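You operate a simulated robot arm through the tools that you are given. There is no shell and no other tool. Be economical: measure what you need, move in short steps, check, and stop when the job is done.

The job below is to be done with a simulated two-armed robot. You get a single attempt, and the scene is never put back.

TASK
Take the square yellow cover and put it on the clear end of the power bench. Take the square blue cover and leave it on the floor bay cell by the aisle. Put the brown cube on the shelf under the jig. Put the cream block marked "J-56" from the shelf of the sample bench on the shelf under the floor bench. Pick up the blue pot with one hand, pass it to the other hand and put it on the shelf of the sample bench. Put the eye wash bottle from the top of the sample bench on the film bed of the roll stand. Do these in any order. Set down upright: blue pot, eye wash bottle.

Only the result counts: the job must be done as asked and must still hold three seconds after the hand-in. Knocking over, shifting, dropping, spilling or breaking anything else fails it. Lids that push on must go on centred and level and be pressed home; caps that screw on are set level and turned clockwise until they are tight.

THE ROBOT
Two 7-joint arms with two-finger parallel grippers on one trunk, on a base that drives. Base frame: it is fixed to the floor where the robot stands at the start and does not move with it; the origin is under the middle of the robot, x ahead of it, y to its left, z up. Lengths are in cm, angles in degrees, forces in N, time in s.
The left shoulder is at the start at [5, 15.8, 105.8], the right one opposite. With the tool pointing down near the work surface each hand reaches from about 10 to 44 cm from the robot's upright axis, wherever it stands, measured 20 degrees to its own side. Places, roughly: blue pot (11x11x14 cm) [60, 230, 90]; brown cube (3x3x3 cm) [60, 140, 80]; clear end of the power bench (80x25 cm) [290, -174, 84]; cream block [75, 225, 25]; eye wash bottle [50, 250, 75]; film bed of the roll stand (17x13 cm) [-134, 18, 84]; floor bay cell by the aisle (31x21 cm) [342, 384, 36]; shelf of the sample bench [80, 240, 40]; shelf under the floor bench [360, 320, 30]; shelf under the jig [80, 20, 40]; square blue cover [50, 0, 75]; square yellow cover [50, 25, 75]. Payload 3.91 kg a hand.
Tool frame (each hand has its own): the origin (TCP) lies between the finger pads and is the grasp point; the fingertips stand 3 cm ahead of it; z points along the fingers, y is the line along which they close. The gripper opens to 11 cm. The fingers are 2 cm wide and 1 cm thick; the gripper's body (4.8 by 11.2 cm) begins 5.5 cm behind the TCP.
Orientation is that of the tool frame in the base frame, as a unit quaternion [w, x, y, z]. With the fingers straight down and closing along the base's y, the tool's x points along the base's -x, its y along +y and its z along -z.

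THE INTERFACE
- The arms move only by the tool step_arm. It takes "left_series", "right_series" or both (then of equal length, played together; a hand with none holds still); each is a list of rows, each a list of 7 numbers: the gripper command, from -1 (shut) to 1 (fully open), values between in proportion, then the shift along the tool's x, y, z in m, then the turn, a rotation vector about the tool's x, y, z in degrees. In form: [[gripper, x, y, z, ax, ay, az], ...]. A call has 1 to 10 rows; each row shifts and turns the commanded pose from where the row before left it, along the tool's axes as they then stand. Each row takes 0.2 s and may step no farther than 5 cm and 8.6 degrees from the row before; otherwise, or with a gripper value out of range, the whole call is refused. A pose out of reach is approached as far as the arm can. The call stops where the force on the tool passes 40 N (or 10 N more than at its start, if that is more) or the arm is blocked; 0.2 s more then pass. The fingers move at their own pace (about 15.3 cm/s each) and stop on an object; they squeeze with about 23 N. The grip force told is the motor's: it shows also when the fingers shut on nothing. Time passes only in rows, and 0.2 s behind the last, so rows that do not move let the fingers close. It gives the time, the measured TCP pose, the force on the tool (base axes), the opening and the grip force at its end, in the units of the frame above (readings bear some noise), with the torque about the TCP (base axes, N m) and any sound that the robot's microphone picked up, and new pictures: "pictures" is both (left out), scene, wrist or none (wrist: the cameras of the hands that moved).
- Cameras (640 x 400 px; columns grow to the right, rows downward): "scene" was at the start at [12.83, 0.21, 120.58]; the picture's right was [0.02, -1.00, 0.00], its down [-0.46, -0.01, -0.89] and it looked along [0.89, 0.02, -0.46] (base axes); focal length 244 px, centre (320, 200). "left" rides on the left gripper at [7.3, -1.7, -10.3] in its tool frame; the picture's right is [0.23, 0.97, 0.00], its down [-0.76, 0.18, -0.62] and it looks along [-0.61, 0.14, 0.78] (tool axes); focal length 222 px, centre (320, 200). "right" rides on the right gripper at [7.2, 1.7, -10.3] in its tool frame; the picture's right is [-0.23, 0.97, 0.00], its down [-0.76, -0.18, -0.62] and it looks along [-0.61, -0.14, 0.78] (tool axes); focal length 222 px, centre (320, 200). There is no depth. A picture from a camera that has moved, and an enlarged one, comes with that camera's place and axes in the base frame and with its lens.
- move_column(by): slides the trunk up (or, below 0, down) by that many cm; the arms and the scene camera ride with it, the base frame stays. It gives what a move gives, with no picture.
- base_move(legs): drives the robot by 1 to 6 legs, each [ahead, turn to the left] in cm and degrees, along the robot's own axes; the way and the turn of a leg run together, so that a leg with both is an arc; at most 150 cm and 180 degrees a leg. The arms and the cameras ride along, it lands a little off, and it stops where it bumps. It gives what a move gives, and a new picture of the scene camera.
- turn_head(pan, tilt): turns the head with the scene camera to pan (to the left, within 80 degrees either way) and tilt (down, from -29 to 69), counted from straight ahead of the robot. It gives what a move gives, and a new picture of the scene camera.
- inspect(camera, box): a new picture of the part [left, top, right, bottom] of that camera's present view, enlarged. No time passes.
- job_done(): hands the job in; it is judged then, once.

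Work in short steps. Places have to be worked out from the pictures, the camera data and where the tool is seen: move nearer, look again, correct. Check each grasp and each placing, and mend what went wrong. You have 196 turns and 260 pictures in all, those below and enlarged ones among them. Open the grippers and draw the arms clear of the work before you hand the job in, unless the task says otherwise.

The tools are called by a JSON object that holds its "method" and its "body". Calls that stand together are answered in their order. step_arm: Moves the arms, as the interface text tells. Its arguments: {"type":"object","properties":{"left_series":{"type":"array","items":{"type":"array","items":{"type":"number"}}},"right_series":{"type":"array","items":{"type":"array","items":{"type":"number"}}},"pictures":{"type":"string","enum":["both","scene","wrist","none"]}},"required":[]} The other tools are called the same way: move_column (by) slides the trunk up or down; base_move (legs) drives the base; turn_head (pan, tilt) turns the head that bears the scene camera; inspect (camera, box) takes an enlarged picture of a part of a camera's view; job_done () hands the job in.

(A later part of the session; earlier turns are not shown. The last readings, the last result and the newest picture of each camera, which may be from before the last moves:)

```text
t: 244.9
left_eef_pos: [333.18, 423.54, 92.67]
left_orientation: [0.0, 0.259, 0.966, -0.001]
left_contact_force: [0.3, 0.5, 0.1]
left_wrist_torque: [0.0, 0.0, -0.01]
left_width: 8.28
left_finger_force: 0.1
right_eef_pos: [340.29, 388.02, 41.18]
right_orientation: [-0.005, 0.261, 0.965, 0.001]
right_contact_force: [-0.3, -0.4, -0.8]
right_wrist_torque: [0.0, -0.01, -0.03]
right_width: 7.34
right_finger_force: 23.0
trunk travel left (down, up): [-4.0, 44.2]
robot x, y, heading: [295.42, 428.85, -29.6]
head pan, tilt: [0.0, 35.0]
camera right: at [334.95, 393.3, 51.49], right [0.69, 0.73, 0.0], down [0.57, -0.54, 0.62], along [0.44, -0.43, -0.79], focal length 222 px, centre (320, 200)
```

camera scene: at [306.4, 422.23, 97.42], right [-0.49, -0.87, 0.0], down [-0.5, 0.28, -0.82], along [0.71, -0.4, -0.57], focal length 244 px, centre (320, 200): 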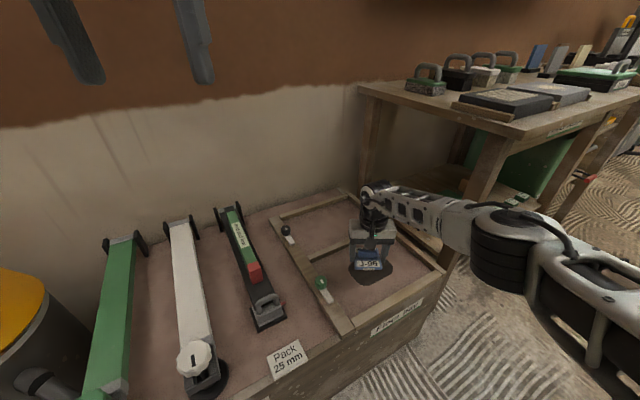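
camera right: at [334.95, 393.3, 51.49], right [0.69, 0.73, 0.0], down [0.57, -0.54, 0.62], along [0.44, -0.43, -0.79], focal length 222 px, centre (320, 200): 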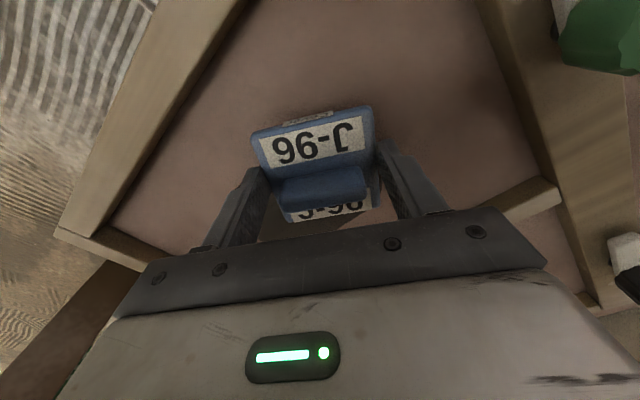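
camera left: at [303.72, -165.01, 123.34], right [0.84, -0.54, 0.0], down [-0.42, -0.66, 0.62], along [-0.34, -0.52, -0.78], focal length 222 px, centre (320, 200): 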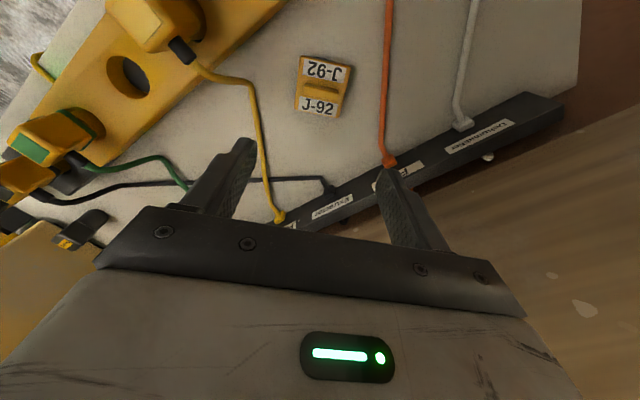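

No contact yet; the surface is a bit lower. I'll continue down slowly.

{"method": "step_arm", "body": {"right_series": [[-1, 0, 0, 0.005, 0, 0, 0], [-1, 0, 0, 0.005, 0, 0, 0], [-1, 0, 0, 0.005, 0, 0, 0], [-1, 0, 0, 0.005, 0, 0, 0], [-1, 0, 0, 0.005, 0, 0, 0], [-1, 0, 0, 0.005, 0, 0, 0], [-1, 0, 0, 0, 0, 0, 0]], "pictures": "wrist"}}

```text
t: 246.6
left_eef_pos: [333.18, 423.73, 92.65]
left_orientation: [0.0, 0.258, 0.966, -0.001]
left_contact_force: [0.1, -0.1, -0.3]
left_wrist_torque: [0.0, 0.04, 0.02]
left_width: 8.25
left_finger_force: 0.0
right_eef_pos: [340.08, 388.23, 38.94]
right_orientation: [0.001, 0.262, 0.965, -0.001]
right_contact_force: [-4.3, 1.1, 17.9]
right_wrist_torque: [0.35, 0.25, 0.07]
right_width: 7.29
right_finger_force: 23.1
right hand out of reach, approached as far as the arm can: row 4, 6
trunk travel left (down, up): [-4.0, 44.2]
robot x, y, heading: [295.12, 428.48, -29.4]
head pan, tilt: [0.0, 35.0]
stopped in row 7 (right hand): the force on the tool passed its limit at 40 N (the readings are from after the stop); the commanded pose is now the measured one
camera right: at [334.67, 393.49, 49.35], right [0.69, 0.73, 0.0], down [0.57, -0.54, 0.62], along [0.45, -0.43, -0.78], focal length 222 px, centre (320, 200)
```

right: 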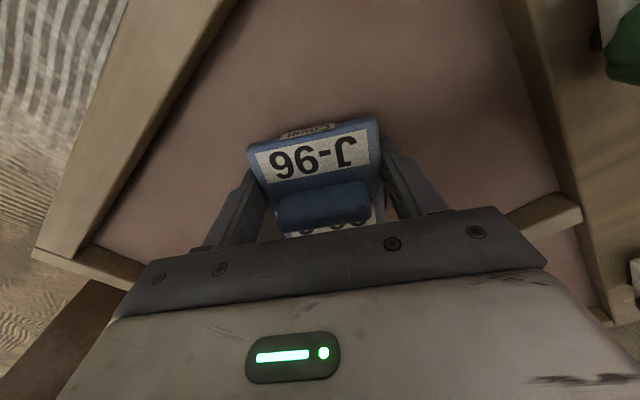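

It has touched down (18 N). I'll open and lift away.

{"method": "step_arm", "body": {"right_series": [[0.6, 0, 0, 0, 0, 0, 0], [0.6, 0, 0, 0, 0, 0, 0], [0.6, 0, 0, -0.03, 0, 0, 0], [0.6, 0, 0, -0.045, 0, 0, 0], [0.6, 0, 0, -0.045, 0, 0, 0], [0.6, 0.02, 0, -0.045, 0, 0, 0]]}}

```text
t: 248.0
left_eef_pos: [333.25, 423.58, 92.52]
left_orientation: [-0.001, 0.259, 0.966, -0.002]
left_contact_force: [-0.7, -0.6, -0.1]
left_wrist_torque: [0.03, -0.01, 0.0]
left_width: 8.27
left_finger_force: 0.1
right_eef_pos: [343.26, 386.34, 53.38]
right_orientation: [-0.002, 0.261, 0.965, 0.0]
right_contact_force: [0.2, 0.9, -0.2]
right_wrist_torque: [-0.01, 0.0, -0.01]
right_width: 8.82
right_finger_force: 0.1
right hand out of reach, approached as far as the arm can: row 3, 4, 5, 6
trunk travel left (down, up): [-4.0, 44.2]
robot x, y, heading: [295.74, 428.48, -29.6]
head pan, tilt: [0.0, 35.0]
camera scene: at [306.39, 422.23, 93.41], right [-0.49, -0.87, 0.0], down [-0.5, 0.28, -0.82], along [0.71, -0.4, -0.57], focal length 244 px, centre (320, 200)
camera right: at [337.9, 391.54, 63.74], right [0.69, 0.73, 0.0], down [0.57, -0.54, 0.62], along [0.45, -0.43, -0.78], focal length 222 px, centre (320, 200)
```

scene: 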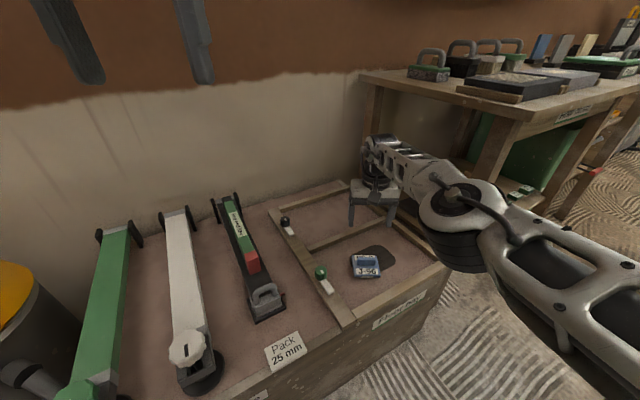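
right: 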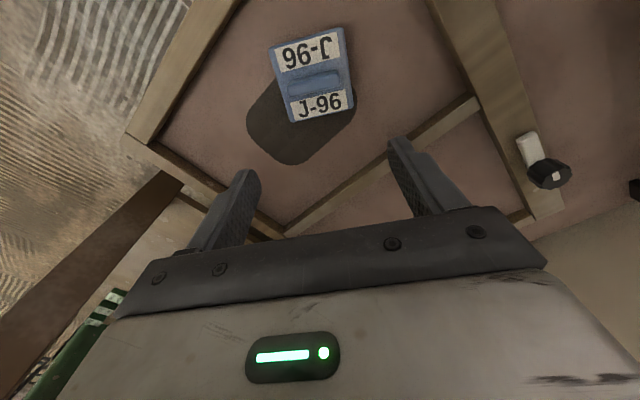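

The blue cover rests in the aisle-side cell. I'll back out, raise the trunk, and turn left to look for a way around to the sample bench.

{"method": "base_move", "body": {"legs": [[-42, 0], [0, 145]]}}

{"method": "move_column", "body": {"by": 30}}

{"method": "turn_head", "body": {"pan": 20, "tilt": 15}}

```text
t: 256.6
left_eef_pos: [231.5, 475.77, 92.69]
left_orientation: [-0.001, 0.837, -0.547, 0.0]
left_contact_force: [0.9, -0.8, 0.6]
left_wrist_torque: [0.02, -0.02, 0.02]
left_width: 8.24
left_finger_force: 0.0
right_eef_pos: [245.43, 511.76, 53.35]
right_orientation: [0.001, 0.836, -0.549, 0.001]
right_contact_force: [0.6, -0.4, 0.0]
right_wrist_torque: [-0.01, 0.0, 0.01]
right_width: 8.79
right_finger_force: 0.3
trunk travel left (down, up): [-4.0, 44.2]
robot x, y, heading: [258.86, 449.13, 114.1]
head pan, tilt: [0.0, 35.0]
camera scene: at [253.43, 461.11, 93.42], right [0.91, 0.41, 0.0], down [0.23, -0.52, -0.82], along [-0.33, 0.75, -0.57], focal length 244 px, centre (320, 200)
```

scene: 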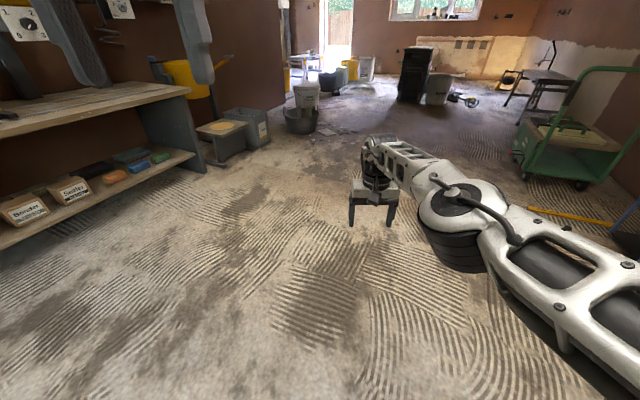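

```text
t: 259.6
left_eef_pos: [231.54, 475.72, 122.48]
left_orientation: [-0.001, 0.837, -0.547, 0.001]
left_contact_force: [-0.2, 0.2, -0.2]
left_wrist_torque: [-0.03, -0.01, 0.02]
left_width: 8.24
left_finger_force: 0.1
right_eef_pos: [245.53, 511.74, 83.38]
right_orientation: [0.001, 0.836, -0.549, 0.002]
right_contact_force: [0.1, -0.8, -0.6]
right_wrist_torque: [-0.01, 0.01, 0.03]
right_width: 8.79
right_finger_force: 0.0
trunk travel left (down, up): [-34.0, 14.2]
robot x, y, heading: [259.24, 449.37, 114.1]
head pan, tilt: [0.0, 35.0]
```

```text
t: 260.4
left_eef_pos: [231.5, 475.83, 122.6]
left_orientation: [-0.002, 0.838, -0.546, 0.001]
left_contact_force: [-0.6, -0.5, -0.4]
left_wrist_torque: [0.03, 0.02, 0.0]
left_width: 8.24
left_finger_force: 0.0
right_eef_pos: [245.47, 511.75, 83.31]
right_orientation: [0.001, 0.836, -0.548, 0.002]
right_contact_force: [0.4, 1.0, -0.1]
right_wrist_torque: [0.01, -0.05, -0.02]
right_width: 8.79
right_finger_force: 0.1
trunk travel left (down, up): [-34.0, 14.2]
robot x, y, heading: [258.59, 449.68, 113.9]
head pan, tilt: [20.0, 15.0]
camera scene: at [250.53, 459.79, 126.61], right [0.72, 0.7, 0.0], down [0.18, -0.19, -0.97], along [-0.67, 0.69, -0.26], focal length 244 px, centre (320, 200)
```

scene: 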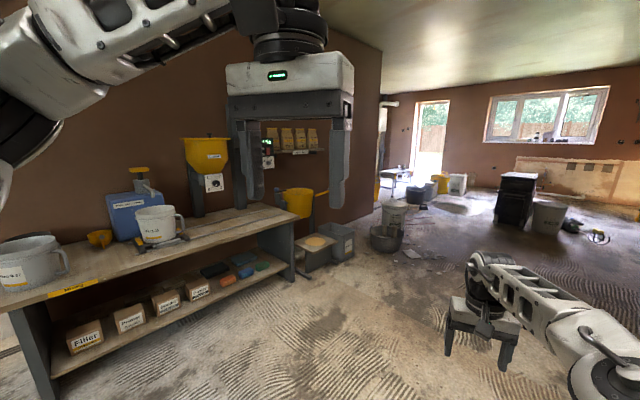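

The known aisle is the safest route back. I'll fold the right hand in, then drive back along the aisle to the corridor at y ≈ -104.

{"method": "step_arm", "body": {"right_series": [[1, 0.034, 0, -0.034, 0, 0, 0], [1, 0.034, 0, -0.034, 0, 0, 0], [1, 0.034, 0, -0.034, 0, 0, 0], [1, 0.034, 0, -0.034, 0, 0, 0], [1, 0.034, 0, -0.034, 0, 0, 0], [1, 0.034, 0, -0.034, 0, 0, 0], [1, 0.03, 0, 0, 0, 0, 0]], "pictures": "none"}}

{"method": "base_move", "body": {"legs": [[0, 154.6], [150, 0], [150, 0], [150, 0], [103, 0], [0, -90]]}}

```text
t: 262.0
left_eef_pos: [231.55, 475.66, 122.63]
left_orientation: [-0.002, 0.837, -0.548, 0.0]
left_contact_force: [0.5, -1.0, 0.1]
left_wrist_torque: [0.0, -0.01, 0.03]
left_width: 8.25
left_finger_force: 0.0
right_eef_pos: [250.39, 499.63, 96.9]
right_orientation: [0.001, 0.835, -0.55, 0.001]
right_contact_force: [-0.2, -0.1, -1.0]
right_wrist_torque: [0.0, 0.0, -0.02]
right_width: 11.01
right_finger_force: 0.2
right hand out of reach, approached as far as the arm can: row 1, 2, 3
trunk travel left (down, up): [-34.0, 14.2]
robot x, y, heading: [259.13, 449.5, 114.2]
head pan, tilt: [20.0, 15.0]
```

```text
t: 295.7
left_eef_pos: [250.49, -140.49, 122.77]
left_orientation: [0.001, 0.769, 0.639, -0.001]
left_contact_force: [-0.7, -0.3, 0.2]
left_wrist_torque: [-0.01, 0.04, 0.0]
left_width: 8.24
left_finger_force: 0.0
right_eef_pos: [222.94, -149.27, 97.2]
right_orientation: [0.017, 0.763, 0.646, 0.011]
right_contact_force: [3.2, -1.3, 3.3]
right_wrist_torque: [-0.09, -0.21, -0.02]
right_width: 10.98
right_finger_force: 0.1
trunk travel left (down, up): [-34.0, 14.2]
robot x, y, heading: [242.52, -103.3, -100.0]
head pan, tilt: [20.0, 15.0]
stopped in leg 6: the force on the tool passed its limit at 66 N (the readings are from after the stop); the commanded pose is now the measured one
camera scene: at [243.32, -116.34, 126.61], right [-0.99, -0.17, 0.0], down [-0.04, 0.26, -0.97], along [0.16, -0.95, -0.26], focal length 244 px, centre (320, 200)
```

scene: 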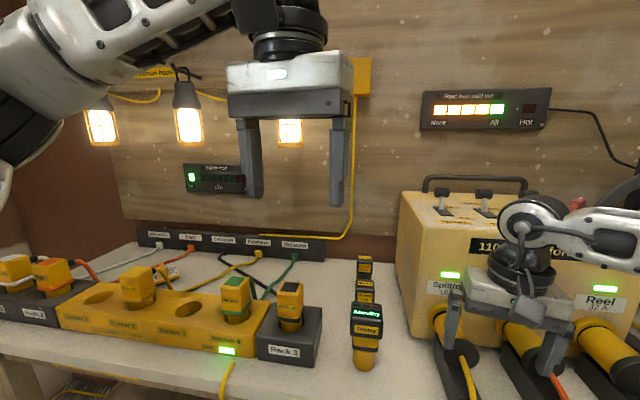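

The right hand touched the transformer's front while turning. I'll turn back left to free it, then raise and retract the hand.

{"method": "base_move", "body": {"legs": [[0, 10]]}}

{"method": "inspect", "body": {"camera": "scene", "box": [340, 150, 640, 400]}}

```text
t: 296.9
left_eef_pos: [256.75, -138.43, 122.87]
left_orientation: [0.002, 0.712, 0.702, -0.002]
left_contact_force: [-0.2, -0.8, 0.4]
left_wrist_torque: [-0.01, 0.03, 0.0]
left_width: 8.27
left_finger_force: 0.0
right_eef_pos: [230.07, -152.11, 97.11]
right_orientation: [0.003, 0.711, 0.703, 0.006]
right_contact_force: [-2.8, 1.4, 4.2]
right_wrist_torque: [0.12, 0.27, -0.08]
right_width: 11.01
right_finger_force: 0.1
trunk travel left (down, up): [-34.0, 14.2]
robot x, y, heading: [242.84, -103.14, -90.7]
head pan, tilt: [20.0, 15.0]
stopped in leg 1: the force on the tool passed its limit at 42 N (the readings are from after the stop); the commanded pose is now the measured one
camera scene: at [245.49, -115.93, 126.61], right [-0.94, -0.33, 0.0], down [-0.09, 0.24, -0.97], along [0.32, -0.91, -0.26], focal length 244 px, centre (320, 200)
```

scene: 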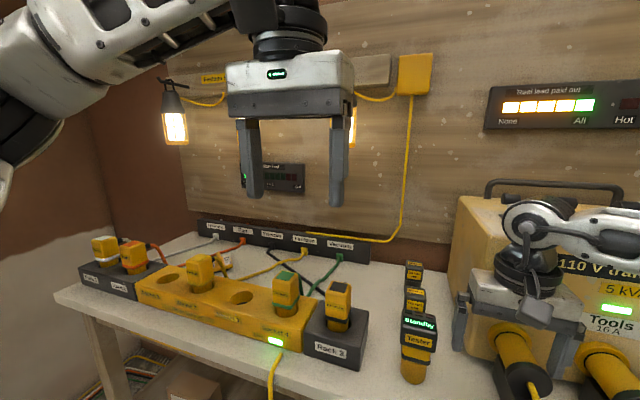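

```text
1.60 times, centred on (490, 275) of scene
camera zoom: at [245.49, -115.93, 126.61], right [-0.94, -0.33, 0.0], down [-0.09, 0.24, -0.97], along [0.32, -0.91, -0.26], focal length 391 px, centre (48, 80)
```

zoom: 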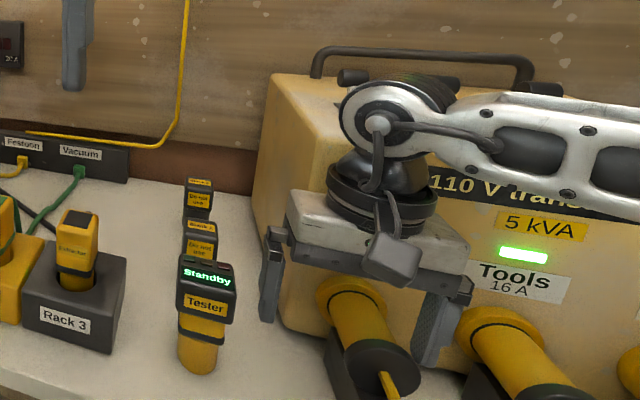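

The open fingers straddle the splitter plug. I'll raise the hand straight up to clear it.

{"method": "step_arm", "body": {"right_series": [[1, 0, 0, -0.02, 0, 0, 0], [1, 0, 0, -0.04, 0, 0, 0], [1, 0, 0, -0.045, 0, 0, 0], [1, 0, 0, -0.045, 0, 0, 0], [1, 0, 0, -0.03, 0, 0, 0]]}}

```text
t: 298.1
left_eef_pos: [256.64, -138.56, 122.78]
left_orientation: [0.001, 0.711, 0.703, -0.003]
left_contact_force: [-0.2, -0.6, -0.3]
left_wrist_torque: [-0.01, -0.01, -0.01]
left_width: 8.26
left_finger_force: 0.0
right_eef_pos: [230.0, -152.11, 115.13]
right_orientation: [0.005, 0.71, 0.704, 0.007]
right_contact_force: [-0.9, 0.5, 0.3]
right_wrist_torque: [-0.01, -0.01, 0.04]
right_width: 11.02
right_finger_force: 0.1
trunk travel left (down, up): [-34.0, 14.2]
robot x, y, heading: [242.75, -102.68, -90.7]
head pan, tilt: [20.0, 15.0]
camera scene: at [245.52, -115.93, 126.62], right [-0.94, -0.33, 0.0], down [-0.09, 0.24, -0.97], along [0.32, -0.91, -0.26], focal length 244 px, centre (320, 200)
camera right: at [231.47, -144.76, 125.55], right [0.97, -0.24, 0.01], down [-0.19, -0.76, 0.62], along [-0.13, -0.6, -0.79], focal length 222 px, centre (320, 200)
```

scene: 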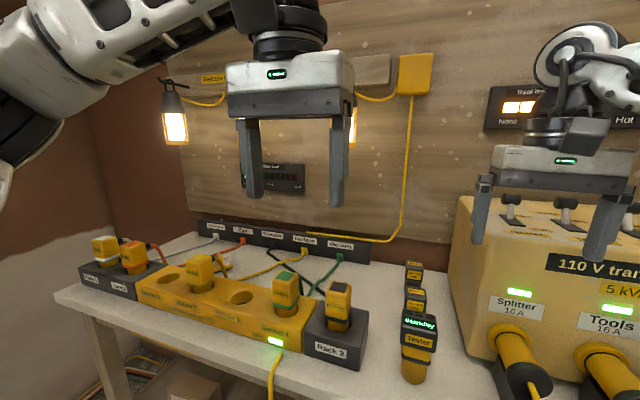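
right: 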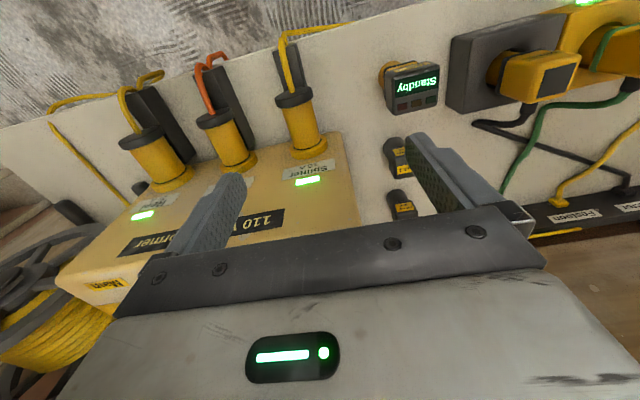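

Clear and nothing has moved. I'll retract the right hand and drive back through the corridor to the first room, toward the sample bench.

{"method": "step_arm", "body": {"right_series": [[1, 0.045, 0, 0, 0, 0, 0], [1, 0.045, 0, 0, 0, 0, 0], [1, 0.045, 0, 0, 0, 0, 0]], "pictures": "none"}}

{"method": "base_move", "body": {"legs": [[0, -89.3], [150, 0], [97, 0], [0, -90], [150, 0], [150, 0]]}}

```text
t: 298.9
left_eef_pos: [256.76, -138.37, 122.77]
left_orientation: [0.002, 0.711, 0.703, -0.002]
left_contact_force: [0.4, -0.5, 1.5]
left_wrist_torque: [-0.01, -0.04, 0.0]
left_width: 8.25
left_finger_force: 0.1
right_eef_pos: [230.04, -138.53, 115.24]
right_orientation: [0.005, 0.71, 0.704, 0.007]
right_contact_force: [-0.5, 0.3, 0.2]
right_wrist_torque: [-0.07, 0.02, 0.02]
right_width: 10.98
right_finger_force: 0.1
trunk travel left (down, up): [-34.0, 14.2]
robot x, y, heading: [242.87, -103.06, -90.8]
head pan, tilt: [20.0, 15.0]
```

```text
t: 332.6
left_eef_pos: [-24.74, 227.01, 122.77]
left_orientation: [-0.002, 0.711, -0.703, -0.002]
left_contact_force: [-0.2, -0.1, -0.5]
left_wrist_torque: [0.02, -0.03, 0.01]
left_width: 8.26
left_finger_force: 0.1
right_eef_pos: [2.02, 227.85, 115.21]
right_orientation: [0.007, 0.713, -0.701, -0.004]
right_contact_force: [0.7, -0.1, 0.2]
right_wrist_torque: [-0.01, -0.01, 0.04]
right_width: 11.0
right_finger_force: 0.2
trunk travel left (down, up): [-34.0, 14.2]
robot x, y, heading: [-9.93, 192.1, 90.9]
head pan, tilt: [20.0, 15.0]
camera scene: at [-13.54, 204.78, 126.61], right [0.93, 0.36, 0.0], down [0.09, -0.24, -0.97], along [-0.35, 0.9, -0.26], focal length 244 px, centre (320, 200)
```

scene: 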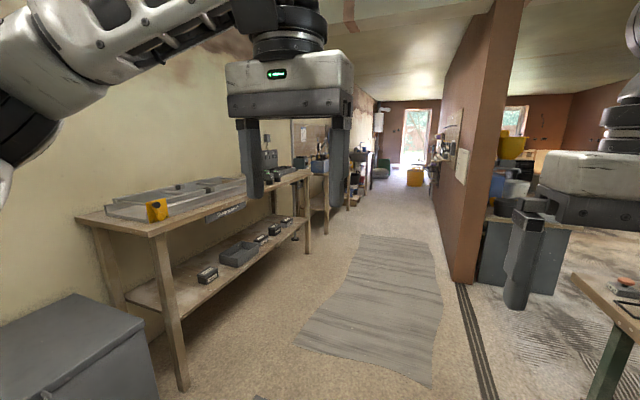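

I'm in front of the sample bench area. I'll move on 42 cm and turn to face the bench.

{"method": "base_move", "body": {"legs": [[42, 0], [0, -91]]}}

{"method": "turn_head", "body": {"pan": 0, "tilt": 40}}

```text
t: 339.1
left_eef_pos: [24.8, 248.23, 122.78]
left_orientation: [0.003, 0.004, 1.0, -0.001]
left_contact_force: [0.1, 0.0, 0.5]
left_wrist_torque: [-0.03, 0.0, -0.01]
left_width: 8.25
left_finger_force: 0.1
right_eef_pos: [24.83, 221.5, 115.17]
right_orientation: [-0.001, 0.003, 1.0, 0.008]
right_contact_force: [0.1, -0.8, 0.5]
right_wrist_torque: [0.01, 0.0, -0.01]
right_width: 10.99
right_finger_force: 0.1
trunk travel left (down, up): [-34.0, 14.2]
robot x, y, heading: [-10.86, 233.95, -0.5]
head pan, tilt: [20.0, 15.0]
camera scene: at [1.95, 237.14, 126.62], right [0.34, -0.94, 0.0], down [-0.24, -0.09, -0.97], along [0.91, 0.33, -0.26], focal length 244 px, centre (320, 200)
```

scene: 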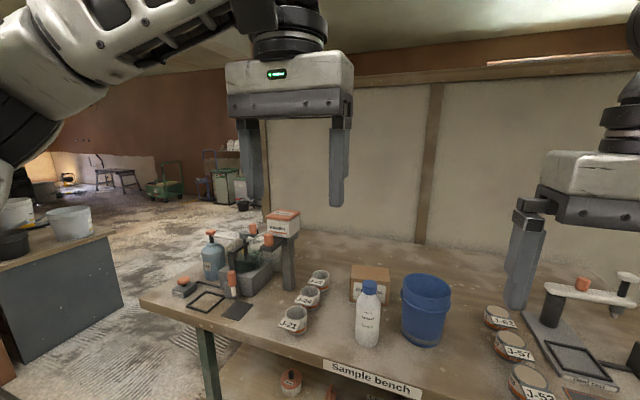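

```text
t: 340.0
left_eef_pos: [24.71, 248.26, 122.77]
left_orientation: [0.002, 0.004, 1.0, -0.001]
left_contact_force: [-0.7, 0.5, -1.0]
left_wrist_torque: [0.02, 0.0, 0.0]
left_width: 8.24
left_finger_force: 0.1
right_eef_pos: [24.93, 221.47, 115.24]
right_orientation: [-0.002, 0.003, 1.0, 0.008]
right_contact_force: [0.1, -0.7, 0.7]
right_wrist_torque: [0.01, 0.0, -0.02]
right_width: 11.01
right_finger_force: 0.0
trunk travel left (down, up): [-34.0, 14.2]
robot x, y, heading: [-10.55, 233.64, -0.4]
head pan, tilt: [0.0, 40.0]
camera scene: at [1.66, 233.97, 122.67], right [0.0, -1.0, 0.0], down [-0.64, 0.0, -0.77], along [0.77, 0.0, -0.64], focal length 244 px, centre (320, 200)
```

scene: 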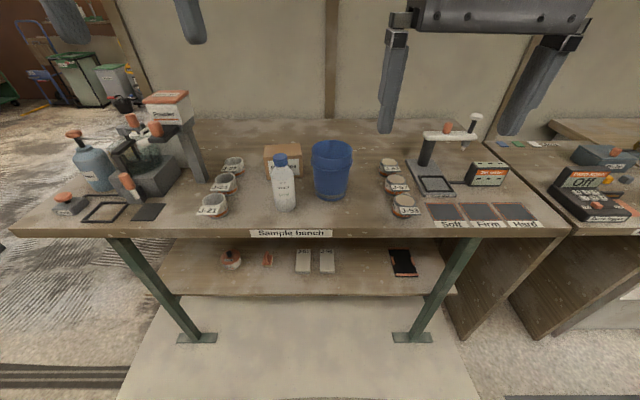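

The bottle, blue pot and the two cream blocks on the shelf are all in view. I'll enlarge both areas.

{"method": "inspect", "body": {"camera": "scene", "box": [200, 230, 440, 300]}}

{"method": "inspect", "body": {"camera": "scene", "box": [190, 120, 430, 240]}}

```text
2.67 times, centred on (320, 265) of scene
camera zoom: at [1.66, 233.97, 122.67], right [0.0, -1.0, 0.0], down [-0.64, 0.0, -0.77], along [0.77, 0.0, -0.64], focal length 652 px, centre (320, 27)
```

zoom: 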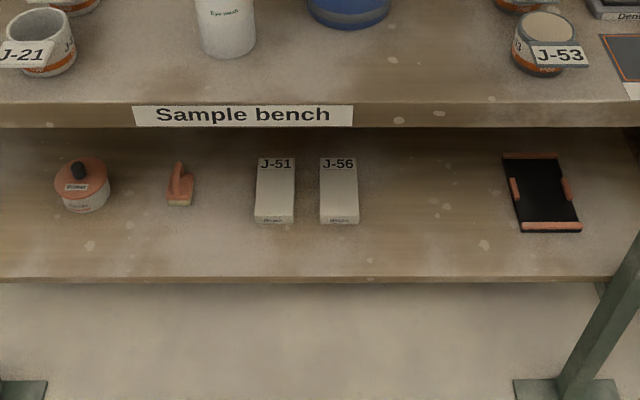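

```text
2.67 times, centred on (310, 180) of scene
camera zoom: at [1.66, 233.97, 122.67], right [0.0, -1.0, 0.0], down [-0.64, 0.0, -0.77], along [0.77, 0.0, -0.64], focal length 652 px, centre (347, 253)
```

zoom: 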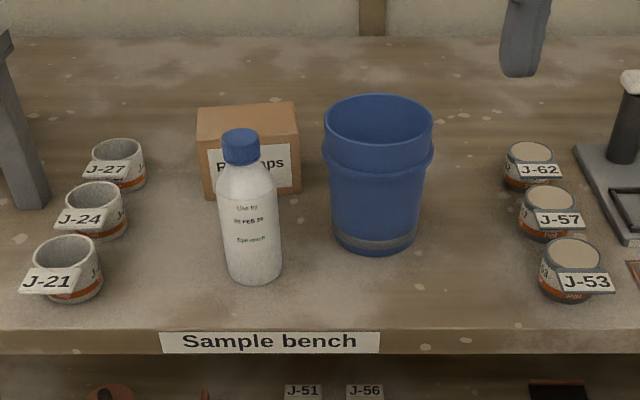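

J-56 is the right-hand cream block on the shelf (about x 57–71, y 231.5, shelf z ≈ 37). An open gap at y ≈ 372 leads directly to the floor bench, so I'll deliver this block first. I'll shift to y ≈ 244, lower the trunk and tilt the right hand.

{"method": "base_move", "body": {"legs": [[-8, 0], [0, 90], [10, 0], [0, -89.6]]}}

{"method": "move_column", "body": {"by": -33}}

{"method": "step_arm", "body": {"right_series": [[0.4, -0.03, 0, 0, 0, -8, 0], [0.4, -0.03, 0, 0, 0, -8, 0], [0.4, -0.03, 0, 0, 0, -8, 0], [0.4, -0.03, 0, 0.01, 0, -8, 0], [0.4, 0, 0, 0.03, 0, -8, 0]], "pictures": "none"}}

```text
t: 349.4
left_eef_pos: [16.64, 258.22, 122.82]
left_orientation: [0.002, 0.003, 1.0, -0.001]
left_contact_force: [-0.8, 0.2, -0.5]
left_wrist_torque: [0.0, 0.01, 0.03]
left_width: 8.25
left_finger_force: 0.1
right_eef_pos: [16.99, 231.42, 115.18]
right_orientation: [-0.002, 0.001, 1.0, 0.007]
right_contact_force: [0.4, -0.5, -1.1]
right_wrist_torque: [0.02, 0.03, 0.0]
right_width: 11.0
right_finger_force: 0.1
trunk travel left (down, up): [-34.0, 14.2]
robot x, y, heading: [-18.6, 244.04, -0.4]
head pan, tilt: [0.0, 40.0]
camera scene: at [-6.34, 243.91, 122.66], right [0.0, -1.0, 0.0], down [-0.64, 0.0, -0.77], along [0.77, 0.0, -0.64], focal length 244 px, centre (320, 200)
```

scene: 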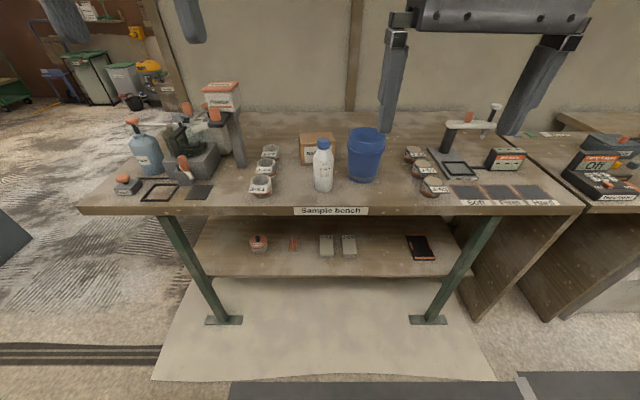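

```text
t: 352.7
left_eef_pos: [16.71, 258.26, 89.83]
left_orientation: [0.003, 0.004, 1.0, -0.001]
left_contact_force: [-0.2, 0.0, -0.9]
left_wrist_torque: [0.04, 0.01, -0.02]
left_width: 8.26
left_finger_force: 0.2
right_eef_pos: [16.92, 231.57, 82.11]
right_orientation: [-0.002, 0.001, 1.0, 0.008]
right_contact_force: [0.0, -0.4, 0.3]
right_wrist_torque: [-0.04, 0.02, -0.02]
right_width: 11.02
right_finger_force: 0.1
trunk travel left (down, up): [-1.0, 47.2]
robot x, y, heading: [-18.69, 243.59, -0.2]
head pan, tilt: [0.0, 40.0]
```

```text
t: 353.9
left_eef_pos: [16.8, 258.16, 89.81]
left_orientation: [0.002, 0.003, 1.0, 0.0]
left_contact_force: [0.2, -0.6, 1.3]
left_wrist_torque: [-0.01, 0.0, -0.03]
left_width: 8.25
left_finger_force: 0.0
right_eef_pos: [30.55, 231.53, 81.28]
right_orientation: [0.342, 0.003, 0.94, 0.007]
right_contact_force: [-0.3, 0.3, 1.0]
right_wrist_torque: [-0.04, 0.02, -0.01]
right_width: 7.67
right_finger_force: 0.0
trunk travel left (down, up): [-1.0, 47.2]
robot x, y, heading: [-18.82, 243.87, 0.1]
head pan, tilt: [0.0, 40.0]
```

Now I'll lower the right hand in front of the shelf to z ≈ 49.

{"method": "step_arm", "body": {"right_series": [[0.4, 0.027, 0, 0.038, 0, 0, 0], [0.4, 0.03, 0, 0.036, 0, 0, 0], [0.4, 0.03, 0, 0.036, 0, 0, 0], [0.4, 0.03, 0, 0.036, 0, 0, 0], [0.4, 0.03, 0, 0.036, 0, 0, 0], [0.4, 0.03, 0, 0.036, 0, 0, 0], [0.4, 0.025, 0, 0.03, 0, 0, 0]]}}

```text
t: 355.5
left_eef_pos: [16.73, 258.19, 89.77]
left_orientation: [0.002, 0.004, 1.0, -0.001]
left_contact_force: [-0.4, 1.0, 0.4]
left_wrist_torque: [0.02, -0.01, -0.02]
left_width: 8.26
left_finger_force: 0.1
right_eef_pos: [30.77, 231.91, 49.22]
right_orientation: [0.341, 0.004, 0.94, 0.008]
right_contact_force: [-1.0, -0.2, 0.3]
right_wrist_torque: [-0.01, 0.02, 0.0]
right_width: 7.7
right_finger_force: 0.0
trunk travel left (down, up): [-1.0, 47.2]
robot x, y, heading: [-18.88, 243.98, -0.4]
head pan, tilt: [0.0, 40.0]
camera scene: at [-6.34, 243.92, 89.67], right [0.0, -1.0, 0.0], down [-0.64, 0.0, -0.77], along [0.77, 0.0, -0.64], focal length 244 px, centre (320, 200)
camera right: at [18.64, 233.74, 52.52], right [0.18, 0.97, 0.16], down [0.18, -0.19, 0.96], along [0.97, -0.14, -0.21], focal length 222 px, centre (320, 200)
```

scene: 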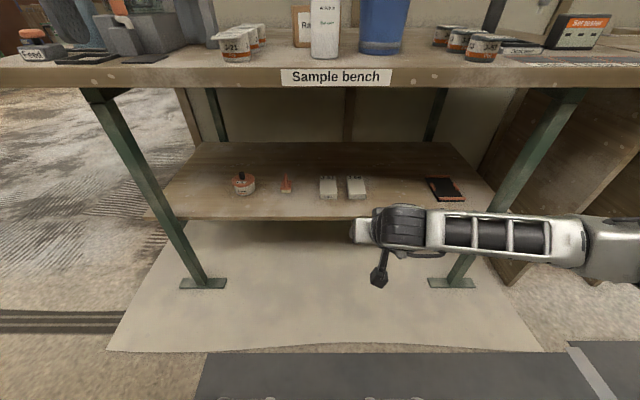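
right: 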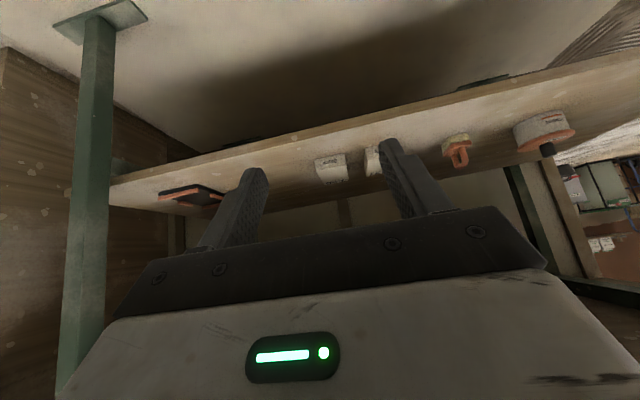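

The shelf top is actually around z 42–43 with its front near x 45; J-56's front is near (50, 232.5). I'll raise the hand 3 cm and drive in 22 cm over the block for a closer look.

{"method": "step_arm", "body": {"right_series": [[0.4, -0.019, 0.005, -0.023, 0, 0, 0]], "pictures": "none"}}

{"method": "base_move", "body": {"legs": [[20, 0]]}}

{"method": "inspect", "body": {"camera": "right", "box": [0, 0, 640, 400]}}

```text
t: 355.9
left_eef_pos: [16.71, 258.17, 89.79]
left_orientation: [0.003, 0.004, 1.0, 0.0]
left_contact_force: [-0.7, -0.6, 0.4]
left_wrist_torque: [0.02, -0.02, 0.01]
left_width: 8.25
left_finger_force: 0.1
right_eef_pos: [30.91, 232.31, 52.28]
right_orientation: [0.341, 0.005, 0.94, 0.006]
right_contact_force: [-0.2, -0.8, 0.5]
right_wrist_torque: [0.03, 0.03, 0.02]
right_width: 7.72
right_finger_force: 0.0
trunk travel left (down, up): [-1.0, 47.2]
robot x, y, heading: [-18.45, 244.09, -0.3]
head pan, tilt: [0.0, 40.0]
```

```text
t: 357.5
left_eef_pos: [36.78, 258.08, 89.76]
left_orientation: [0.003, 0.003, 1.0, -0.001]
left_contact_force: [0.3, 1.0, -1.1]
left_wrist_torque: [0.02, -0.05, -0.01]
left_width: 8.27
left_finger_force: 0.1
right_eef_pos: [51.01, 232.26, 52.22]
right_orientation: [0.34, 0.005, 0.94, 0.006]
right_contact_force: [-0.3, -0.2, 0.0]
right_wrist_torque: [0.01, -0.02, -0.02]
right_width: 7.7
right_finger_force: 0.1
trunk travel left (down, up): [-1.0, 47.2]
robot x, y, heading: [1.46, 244.04, -0.1]
head pan, tilt: [0.0, 40.0]
camera scene: at [13.75, 243.86, 89.66], right [0.0, -1.0, 0.0], down [-0.64, 0.0, -0.77], along [0.77, 0.0, -0.64], focal length 244 px, centre (320, 200)
```

scene: 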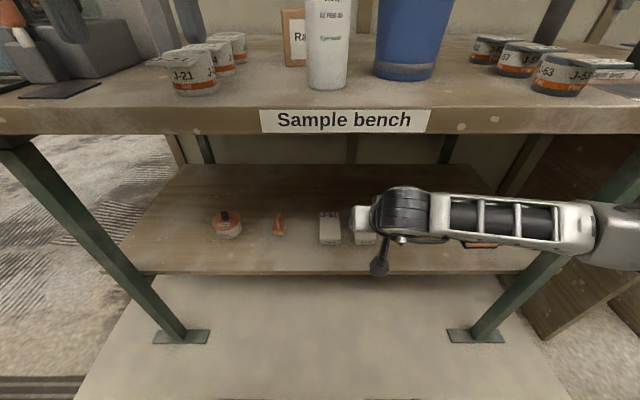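

```text
1.00 times, centred on (320, 200) of right (not enlarged: the box is as wide or as high as the picture)
camera zoom: at [38.74, 234.1, 55.61], right [0.18, 0.97, 0.16], down [0.18, -0.19, 0.96], along [0.97, -0.14, -0.21], focal length 222 px, centre (320, 200)
```

zoom: 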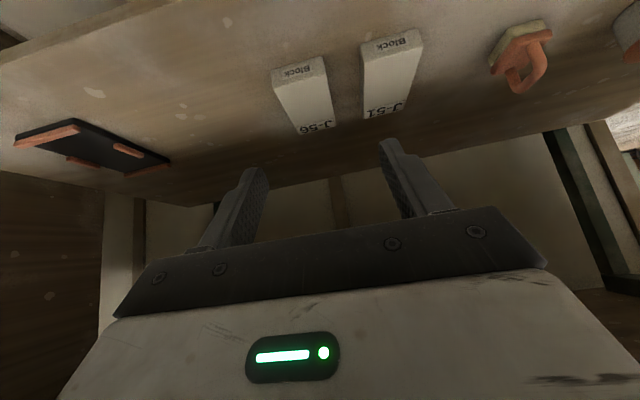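

Refined: shelf z ≈ 36; J-56 spans x 59–69 at y ≈ 231.3. I'll move the hand forward over it, staying above, then check.

{"method": "step_arm", "body": {"right_series": [[0.4, -0.0157, -0.0033, 0.0437, 0, 0, 0], [0.4, -0.0157, -0.0033, 0.0437, 0, 0, 0], [0.4, -0.0157, -0.0033, 0.0437, 0, 0, 0], [0.4, 0, 0, 0, 0, 0, 0]], "pictures": "wrist"}}

```text
t: 358.5
left_eef_pos: [36.82, 258.1, 89.73]
left_orientation: [0.003, 0.004, 1.0, -0.001]
left_contact_force: [0.2, 1.0, 0.5]
left_wrist_torque: [-0.04, -0.04, -0.03]
left_width: 8.25
left_finger_force: 0.1
right_eef_pos: [62.93, 231.38, 45.09]
right_orientation: [0.34, 0.004, 0.94, 0.007]
right_contact_force: [0.8, 0.1, -0.6]
right_wrist_torque: [0.0, -0.01, 0.0]
right_width: 7.68
right_finger_force: 0.1
trunk travel left (down, up): [-1.0, 47.2]
robot x, y, heading: [1.57, 243.59, -0.2]
head pan, tilt: [0.0, 40.0]
camera right: at [50.8, 233.19, 48.49], right [0.18, 0.97, 0.16], down [0.19, -0.19, 0.96], along [0.97, -0.14, -0.21], focal length 222 px, centre (320, 200)
```

right: 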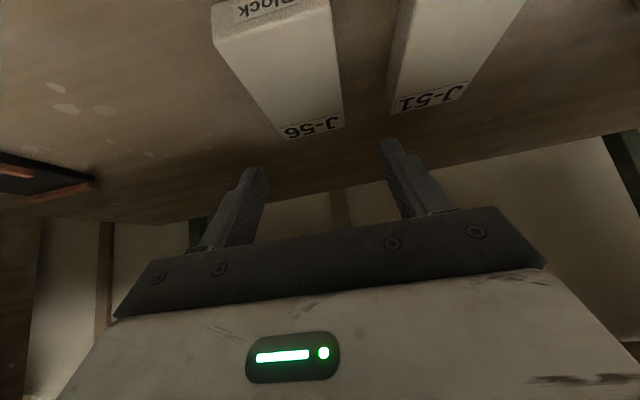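

The fingers line up around J-56 with J-51 clear. I'll narrow slightly, shift 0.4 cm, lower to the shelf and close.

{"method": "step_arm", "body": {"right_series": [[0.27, 0, -0.004, 0, 0, 0, 0], [0.27, 0.0177, 0, 0.021, 0, 0, 0], [0.27, 0.0135, 0, 0.016, 0, 0, 0], [0.27, 0.0032, 0, 0.0038, 0, 0, 0], [-1, 0, 0, 0, 0, 0, 0], [-1, 0, 0, 0, 0, 0, 0], [-1, 0, 0, 0, 0, 0, 0]], "pictures": "wrist"}}

```text
t: 360.1
left_eef_pos: [36.85, 258.13, 89.88]
left_orientation: [0.002, 0.003, 1.0, -0.001]
left_contact_force: [-0.1, 0.6, -0.1]
left_wrist_torque: [-0.03, -0.01, 0.0]
left_width: 8.26
left_finger_force: 0.0
right_eef_pos: [63.03, 231.11, 39.86]
right_orientation: [0.342, 0.005, 0.94, 0.006]
right_contact_force: [1.7, -1.8, 2.9]
right_wrist_torque: [-0.11, -0.12, -0.04]
right_width: 5.93
right_finger_force: 23.8
trunk travel left (down, up): [-1.0, 47.2]
robot x, y, heading: [1.37, 244.02, 0.1]
head pan, tilt: [0.0, 40.0]
camera right: at [50.77, 232.85, 43.2], right [0.18, 0.97, 0.16], down [0.18, -0.19, 0.96], along [0.97, -0.14, -0.21], focal length 222 px, centre (320, 200)
```

right: 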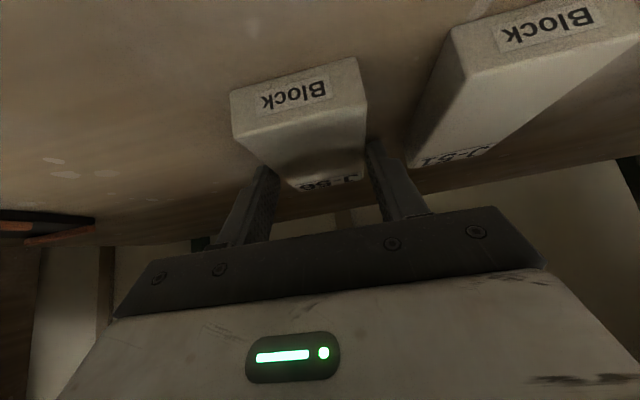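

J-56 is gripped (5.9 cm). I'll lift it and back the base straight out.

{"method": "step_arm", "body": {"right_series": [[-1, -0.013, 0, -0.0155, 0, 0, 0], [-1, -0.026, 0, -0.031, 0, 0, 0], [-1, -0.026, 0, -0.031, 0, 0, 0]], "pictures": "wrist"}}

{"method": "base_move", "body": {"legs": [[-24, 0]]}}

```text
t: 360.9
left_eef_pos: [36.77, 258.34, 89.75]
left_orientation: [0.003, 0.004, 1.0, -0.001]
left_contact_force: [-0.1, -0.5, 0.4]
left_wrist_torque: [-0.04, 0.01, -0.05]
left_width: 8.27
left_finger_force: 0.1
right_eef_pos: [62.87, 230.87, 49.95]
right_orientation: [0.341, 0.004, 0.94, 0.008]
right_contact_force: [0.0, 0.0, -2.1]
right_wrist_torque: [0.01, -0.01, -0.02]
right_width: 5.91
right_finger_force: 22.9
trunk travel left (down, up): [-1.0, 47.2]
robot x, y, heading: [1.41, 244.41, -0.2]
head pan, tilt: [0.0, 40.0]
camera right: at [50.75, 232.68, 53.28], right [0.18, 0.97, 0.16], down [0.19, -0.19, 0.96], along [0.97, -0.14, -0.21], focal length 222 px, centre (320, 200)
```

right: 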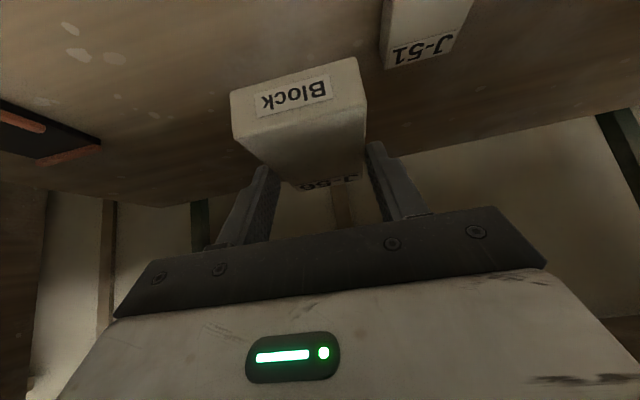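

```text
t: 362.6
left_eef_pos: [12.89, 258.23, 89.86]
left_orientation: [0.003, 0.004, 1.0, 0.0]
left_contact_force: [-0.2, 0.2, 0.4]
left_wrist_torque: [-0.02, 0.0, 0.0]
left_width: 8.29
left_finger_force: 0.0
right_eef_pos: [39.19, 230.93, 49.93]
right_orientation: [0.341, 0.005, 0.94, 0.007]
right_contact_force: [0.1, 1.1, -1.4]
right_wrist_torque: [-0.02, 0.01, -0.02]
right_width: 5.89
right_finger_force: 23.2
trunk travel left (down, up): [-1.0, 47.2]
robot x, y, heading: [-22.3, 244.03, -0.1]
head pan, tilt: [0.0, 40.0]
camera scene: at [-10.07, 243.93, 89.66], right [0.0, -1.0, 0.0], down [-0.64, 0.0, -0.77], along [0.77, 0.0, -0.64], focal length 244 px, centre (320, 200)
```

scene: 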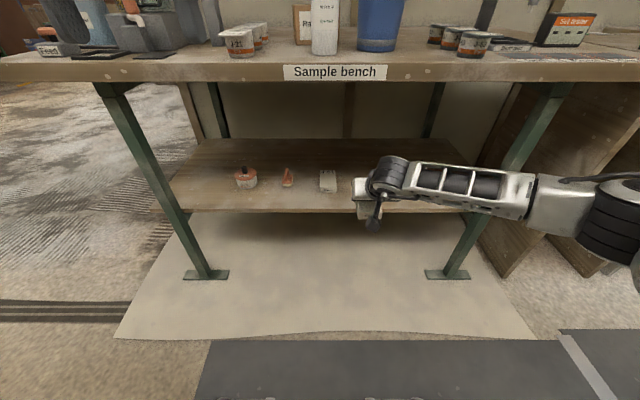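

J-56 is out and level in the hand. I'll back off, move up to y ≈ 371, and face the gap.

{"method": "base_move", "body": {"legs": [[-15, 0], [0, 90], [127, 0], [0, -90]]}}

{"method": "turn_head", "body": {"pan": 0, "tilt": 25}}

```text
t: 377.8
left_eef_pos: [-5.19, 386.23, 89.75]
left_orientation: [0.003, -0.003, 1.0, -0.001]
left_contact_force: [0.2, 0.5, -0.7]
left_wrist_torque: [-0.01, 0.01, 0.0]
left_width: 8.26
left_finger_force: 0.0
right_eef_pos: [21.28, 359.26, 49.96]
right_orientation: [0.34, -0.003, 0.94, 0.01]
right_contact_force: [0.8, 0.4, -0.7]
right_wrist_torque: [0.03, -0.02, -0.02]
right_width: 5.92
right_finger_force: 23.5
trunk travel left (down, up): [-1.0, 47.2]
robot x, y, heading: [-40.17, 371.71, 0.7]
head pan, tilt: [0.0, 40.0]
camera scene: at [-28.06, 371.51, 89.66], right [0.01, -1.0, 0.0], down [-0.64, -0.01, -0.77], along [0.77, 0.01, -0.64], focal length 244 px, centre (320, 200)
```

scene: 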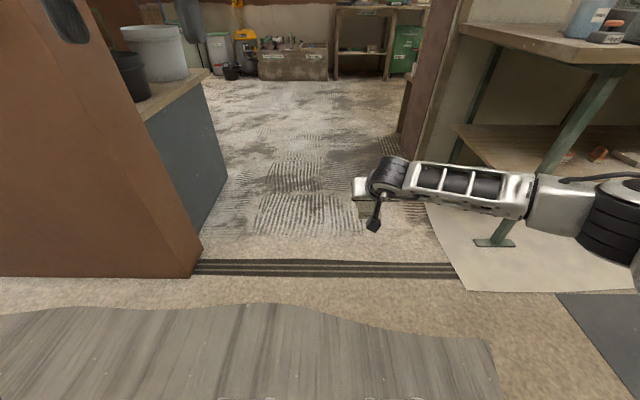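

```text
t: 378.5
left_eef_pos: [-5.29, 386.15, 89.73]
left_orientation: [0.003, -0.003, 1.0, -0.002]
left_contact_force: [-0.1, 0.5, -0.2]
left_wrist_torque: [-0.02, -0.04, 0.01]
left_width: 8.24
left_finger_force: 0.1
right_eef_pos: [21.32, 359.19, 49.93]
right_orientation: [0.34, -0.003, 0.941, 0.009]
right_contact_force: [0.5, 0.5, -1.1]
right_wrist_torque: [0.03, 0.02, 0.0]
right_width: 5.92
right_finger_force: 22.8
trunk travel left (down, up): [-1.0, 47.2]
robot x, y, heading: [-40.14, 371.5, 0.7]
head pan, tilt: [0.0, 25.0]
camera scene: at [-27.35, 371.52, 91.98], right [0.01, -1.0, 0.0], down [-0.42, 0.0, -0.91], along [0.91, 0.01, -0.42], focal length 244 px, centre (320, 200)
```

scene: 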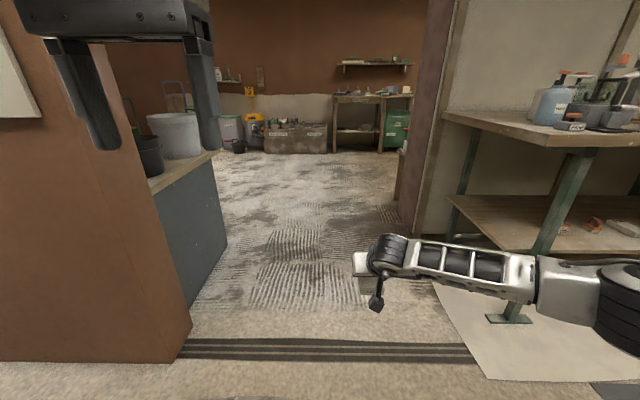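

The gap is about 109 cm wide (y 317–426). I'll draw the arms forward and inward to narrow the robot, then drive through along y ≈ 372.

{"method": "step_arm", "body": {"right_series": [[-1, -0.023, 0.005, 0.019, 0, 0, 0], [-1, -0.023, 0.005, 0.019, 0, 0, 0], [-1, 0, 0, 0, 0, 0, 0]], "left_series": [[0.5, -0.035, -0.03, 0, 0, 0, 0], [0.5, -0.035, -0.03, 0, 0, 0, 0], [0.5, -0.035, -0.02, 0, 0, 0, 0]], "pictures": "scene"}}

```text
t: 379.3
left_eef_pos: [-0.13, 387.26, 86.29]
left_orientation: [0.003, -0.003, 1.0, -0.001]
left_contact_force: [0.1, -0.2, 0.5]
left_wrist_torque: [-0.03, -0.03, -0.01]
left_width: 8.28
left_finger_force: 0.1
left hand out of reach, approached as far as the arm can: row 1, 2, 3
right_eef_pos: [27.28, 360.34, 50.12]
right_orientation: [0.341, -0.003, 0.94, 0.009]
right_contact_force: [0.7, 0.5, -1.3]
right_wrist_torque: [-0.03, 0.04, 0.01]
right_width: 5.93
right_finger_force: 23.2
trunk travel left (down, up): [-1.0, 47.2]
robot x, y, heading: [-40.24, 371.37, 0.8]
head pan, tilt: [0.0, 25.0]
camera scene: at [-27.35, 371.52, 91.99], right [0.01, -1.0, 0.0], down [-0.42, 0.0, -0.91], along [0.91, 0.01, -0.42], focal length 244 px, centre (320, 200)
```

scene: 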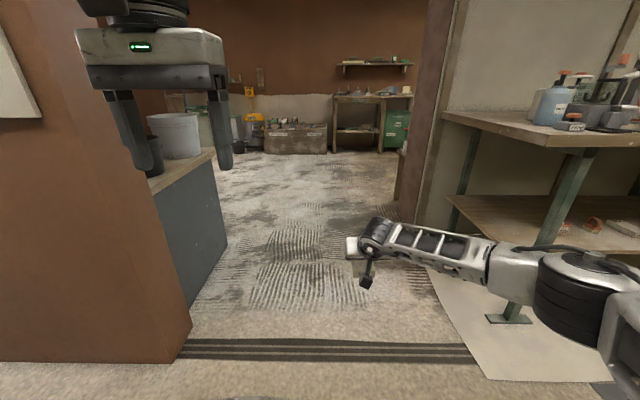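

I'll drive through the gap now.

{"method": "base_move", "body": {"legs": [[130, 0], [130, -2]]}}

```text
t: 391.9
left_eef_pos: [259.05, 386.72, 86.33]
left_orientation: [0.002, 0.013, 1.0, -0.001]
left_contact_force: [-1.3, 0.4, 0.7]
left_wrist_torque: [-0.01, -0.02, -0.01]
left_width: 8.25
left_finger_force: 0.2
right_eef_pos: [285.53, 358.94, 50.13]
right_orientation: [0.34, 0.014, 0.94, 0.004]
right_contact_force: [-0.1, 0.3, -0.6]
right_wrist_torque: [0.0, 0.04, 0.01]
right_width: 5.93
right_finger_force: 23.3
trunk travel left (down, up): [-1.0, 47.2]
robot x, y, heading: [217.89, 372.15, -1.5]
head pan, tilt: [0.0, 25.0]
camera scene: at [231.32, 371.92, 91.99], right [-0.02, -1.0, 0.0], down [-0.42, 0.01, -0.91], along [0.91, -0.02, -0.42], focal length 244 px, centre (320, 200)
```

scene: 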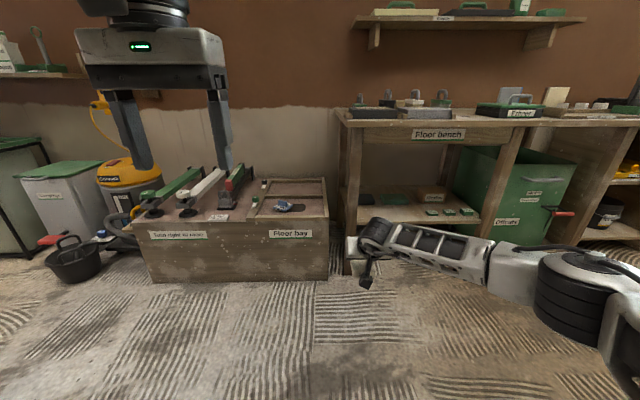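

Through the gap. I'll shift to y ≈ 344 and face the floor bench's shelf.

{"method": "base_move", "body": {"legs": [[0, -88.5], [28, 0], [0, 90], [25, 0]]}}

{"method": "turn_head", "body": {"pan": -5, "tilt": 32}}

```text
t: 402.9
left_eef_pos: [283.41, 358.72, 86.33]
left_orientation: [0.002, 0.009, 1.0, -0.001]
left_contact_force: [0.2, 0.2, 0.5]
left_wrist_torque: [0.01, 0.0, 0.02]
left_width: 8.27
left_finger_force: 0.0
right_eef_pos: [310.25, 331.13, 49.96]
right_orientation: [0.341, 0.01, 0.94, 0.005]
right_contact_force: [0.7, 0.0, -0.8]
right_wrist_torque: [0.0, 0.02, -0.01]
right_width: 5.93
right_finger_force: 23.2
trunk travel left (down, up): [-1.0, 47.2]
robot x, y, heading: [243.22, 343.98, -0.8]
head pan, tilt: [0.0, 25.0]
camera scene: at [255.83, 343.69, 91.99], right [-0.01, -1.0, 0.0], down [-0.42, 0.01, -0.91], along [0.91, -0.01, -0.42], focal length 244 px, centre (320, 200)
```

scene: 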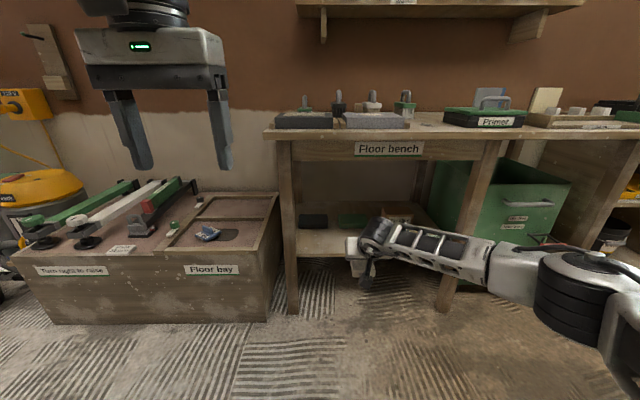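

```text
t: 403.6
left_eef_pos: [283.54, 358.72, 86.38]
left_orientation: [0.002, 0.009, 1.0, 0.0]
left_contact_force: [-0.5, -0.8, 0.3]
left_wrist_torque: [0.02, 0.0, 0.04]
left_width: 8.26
left_finger_force: 0.0
right_eef_pos: [310.17, 331.19, 50.01]
right_orientation: [0.34, 0.009, 0.94, 0.006]
right_contact_force: [0.4, 0.5, -1.2]
right_wrist_torque: [-0.02, 0.03, -0.02]
right_width: 5.95
right_finger_force: 23.3
trunk travel left (down, up): [-1.0, 47.2]
robot x, y, heading: [242.74, 343.84, -0.9]
head pan, tilt: [-5.0, 32.0]
camera scene: at [255.53, 342.91, 90.88], right [-0.1, -0.99, 0.0], down [-0.53, 0.05, -0.85], along [0.84, -0.09, -0.53], focal length 244 px, centre (320, 200)
```

scene: 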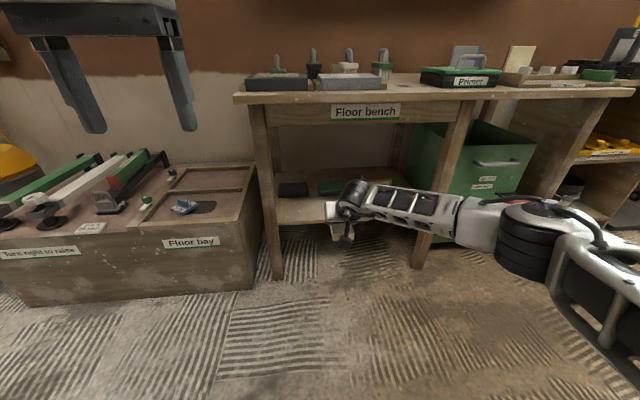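

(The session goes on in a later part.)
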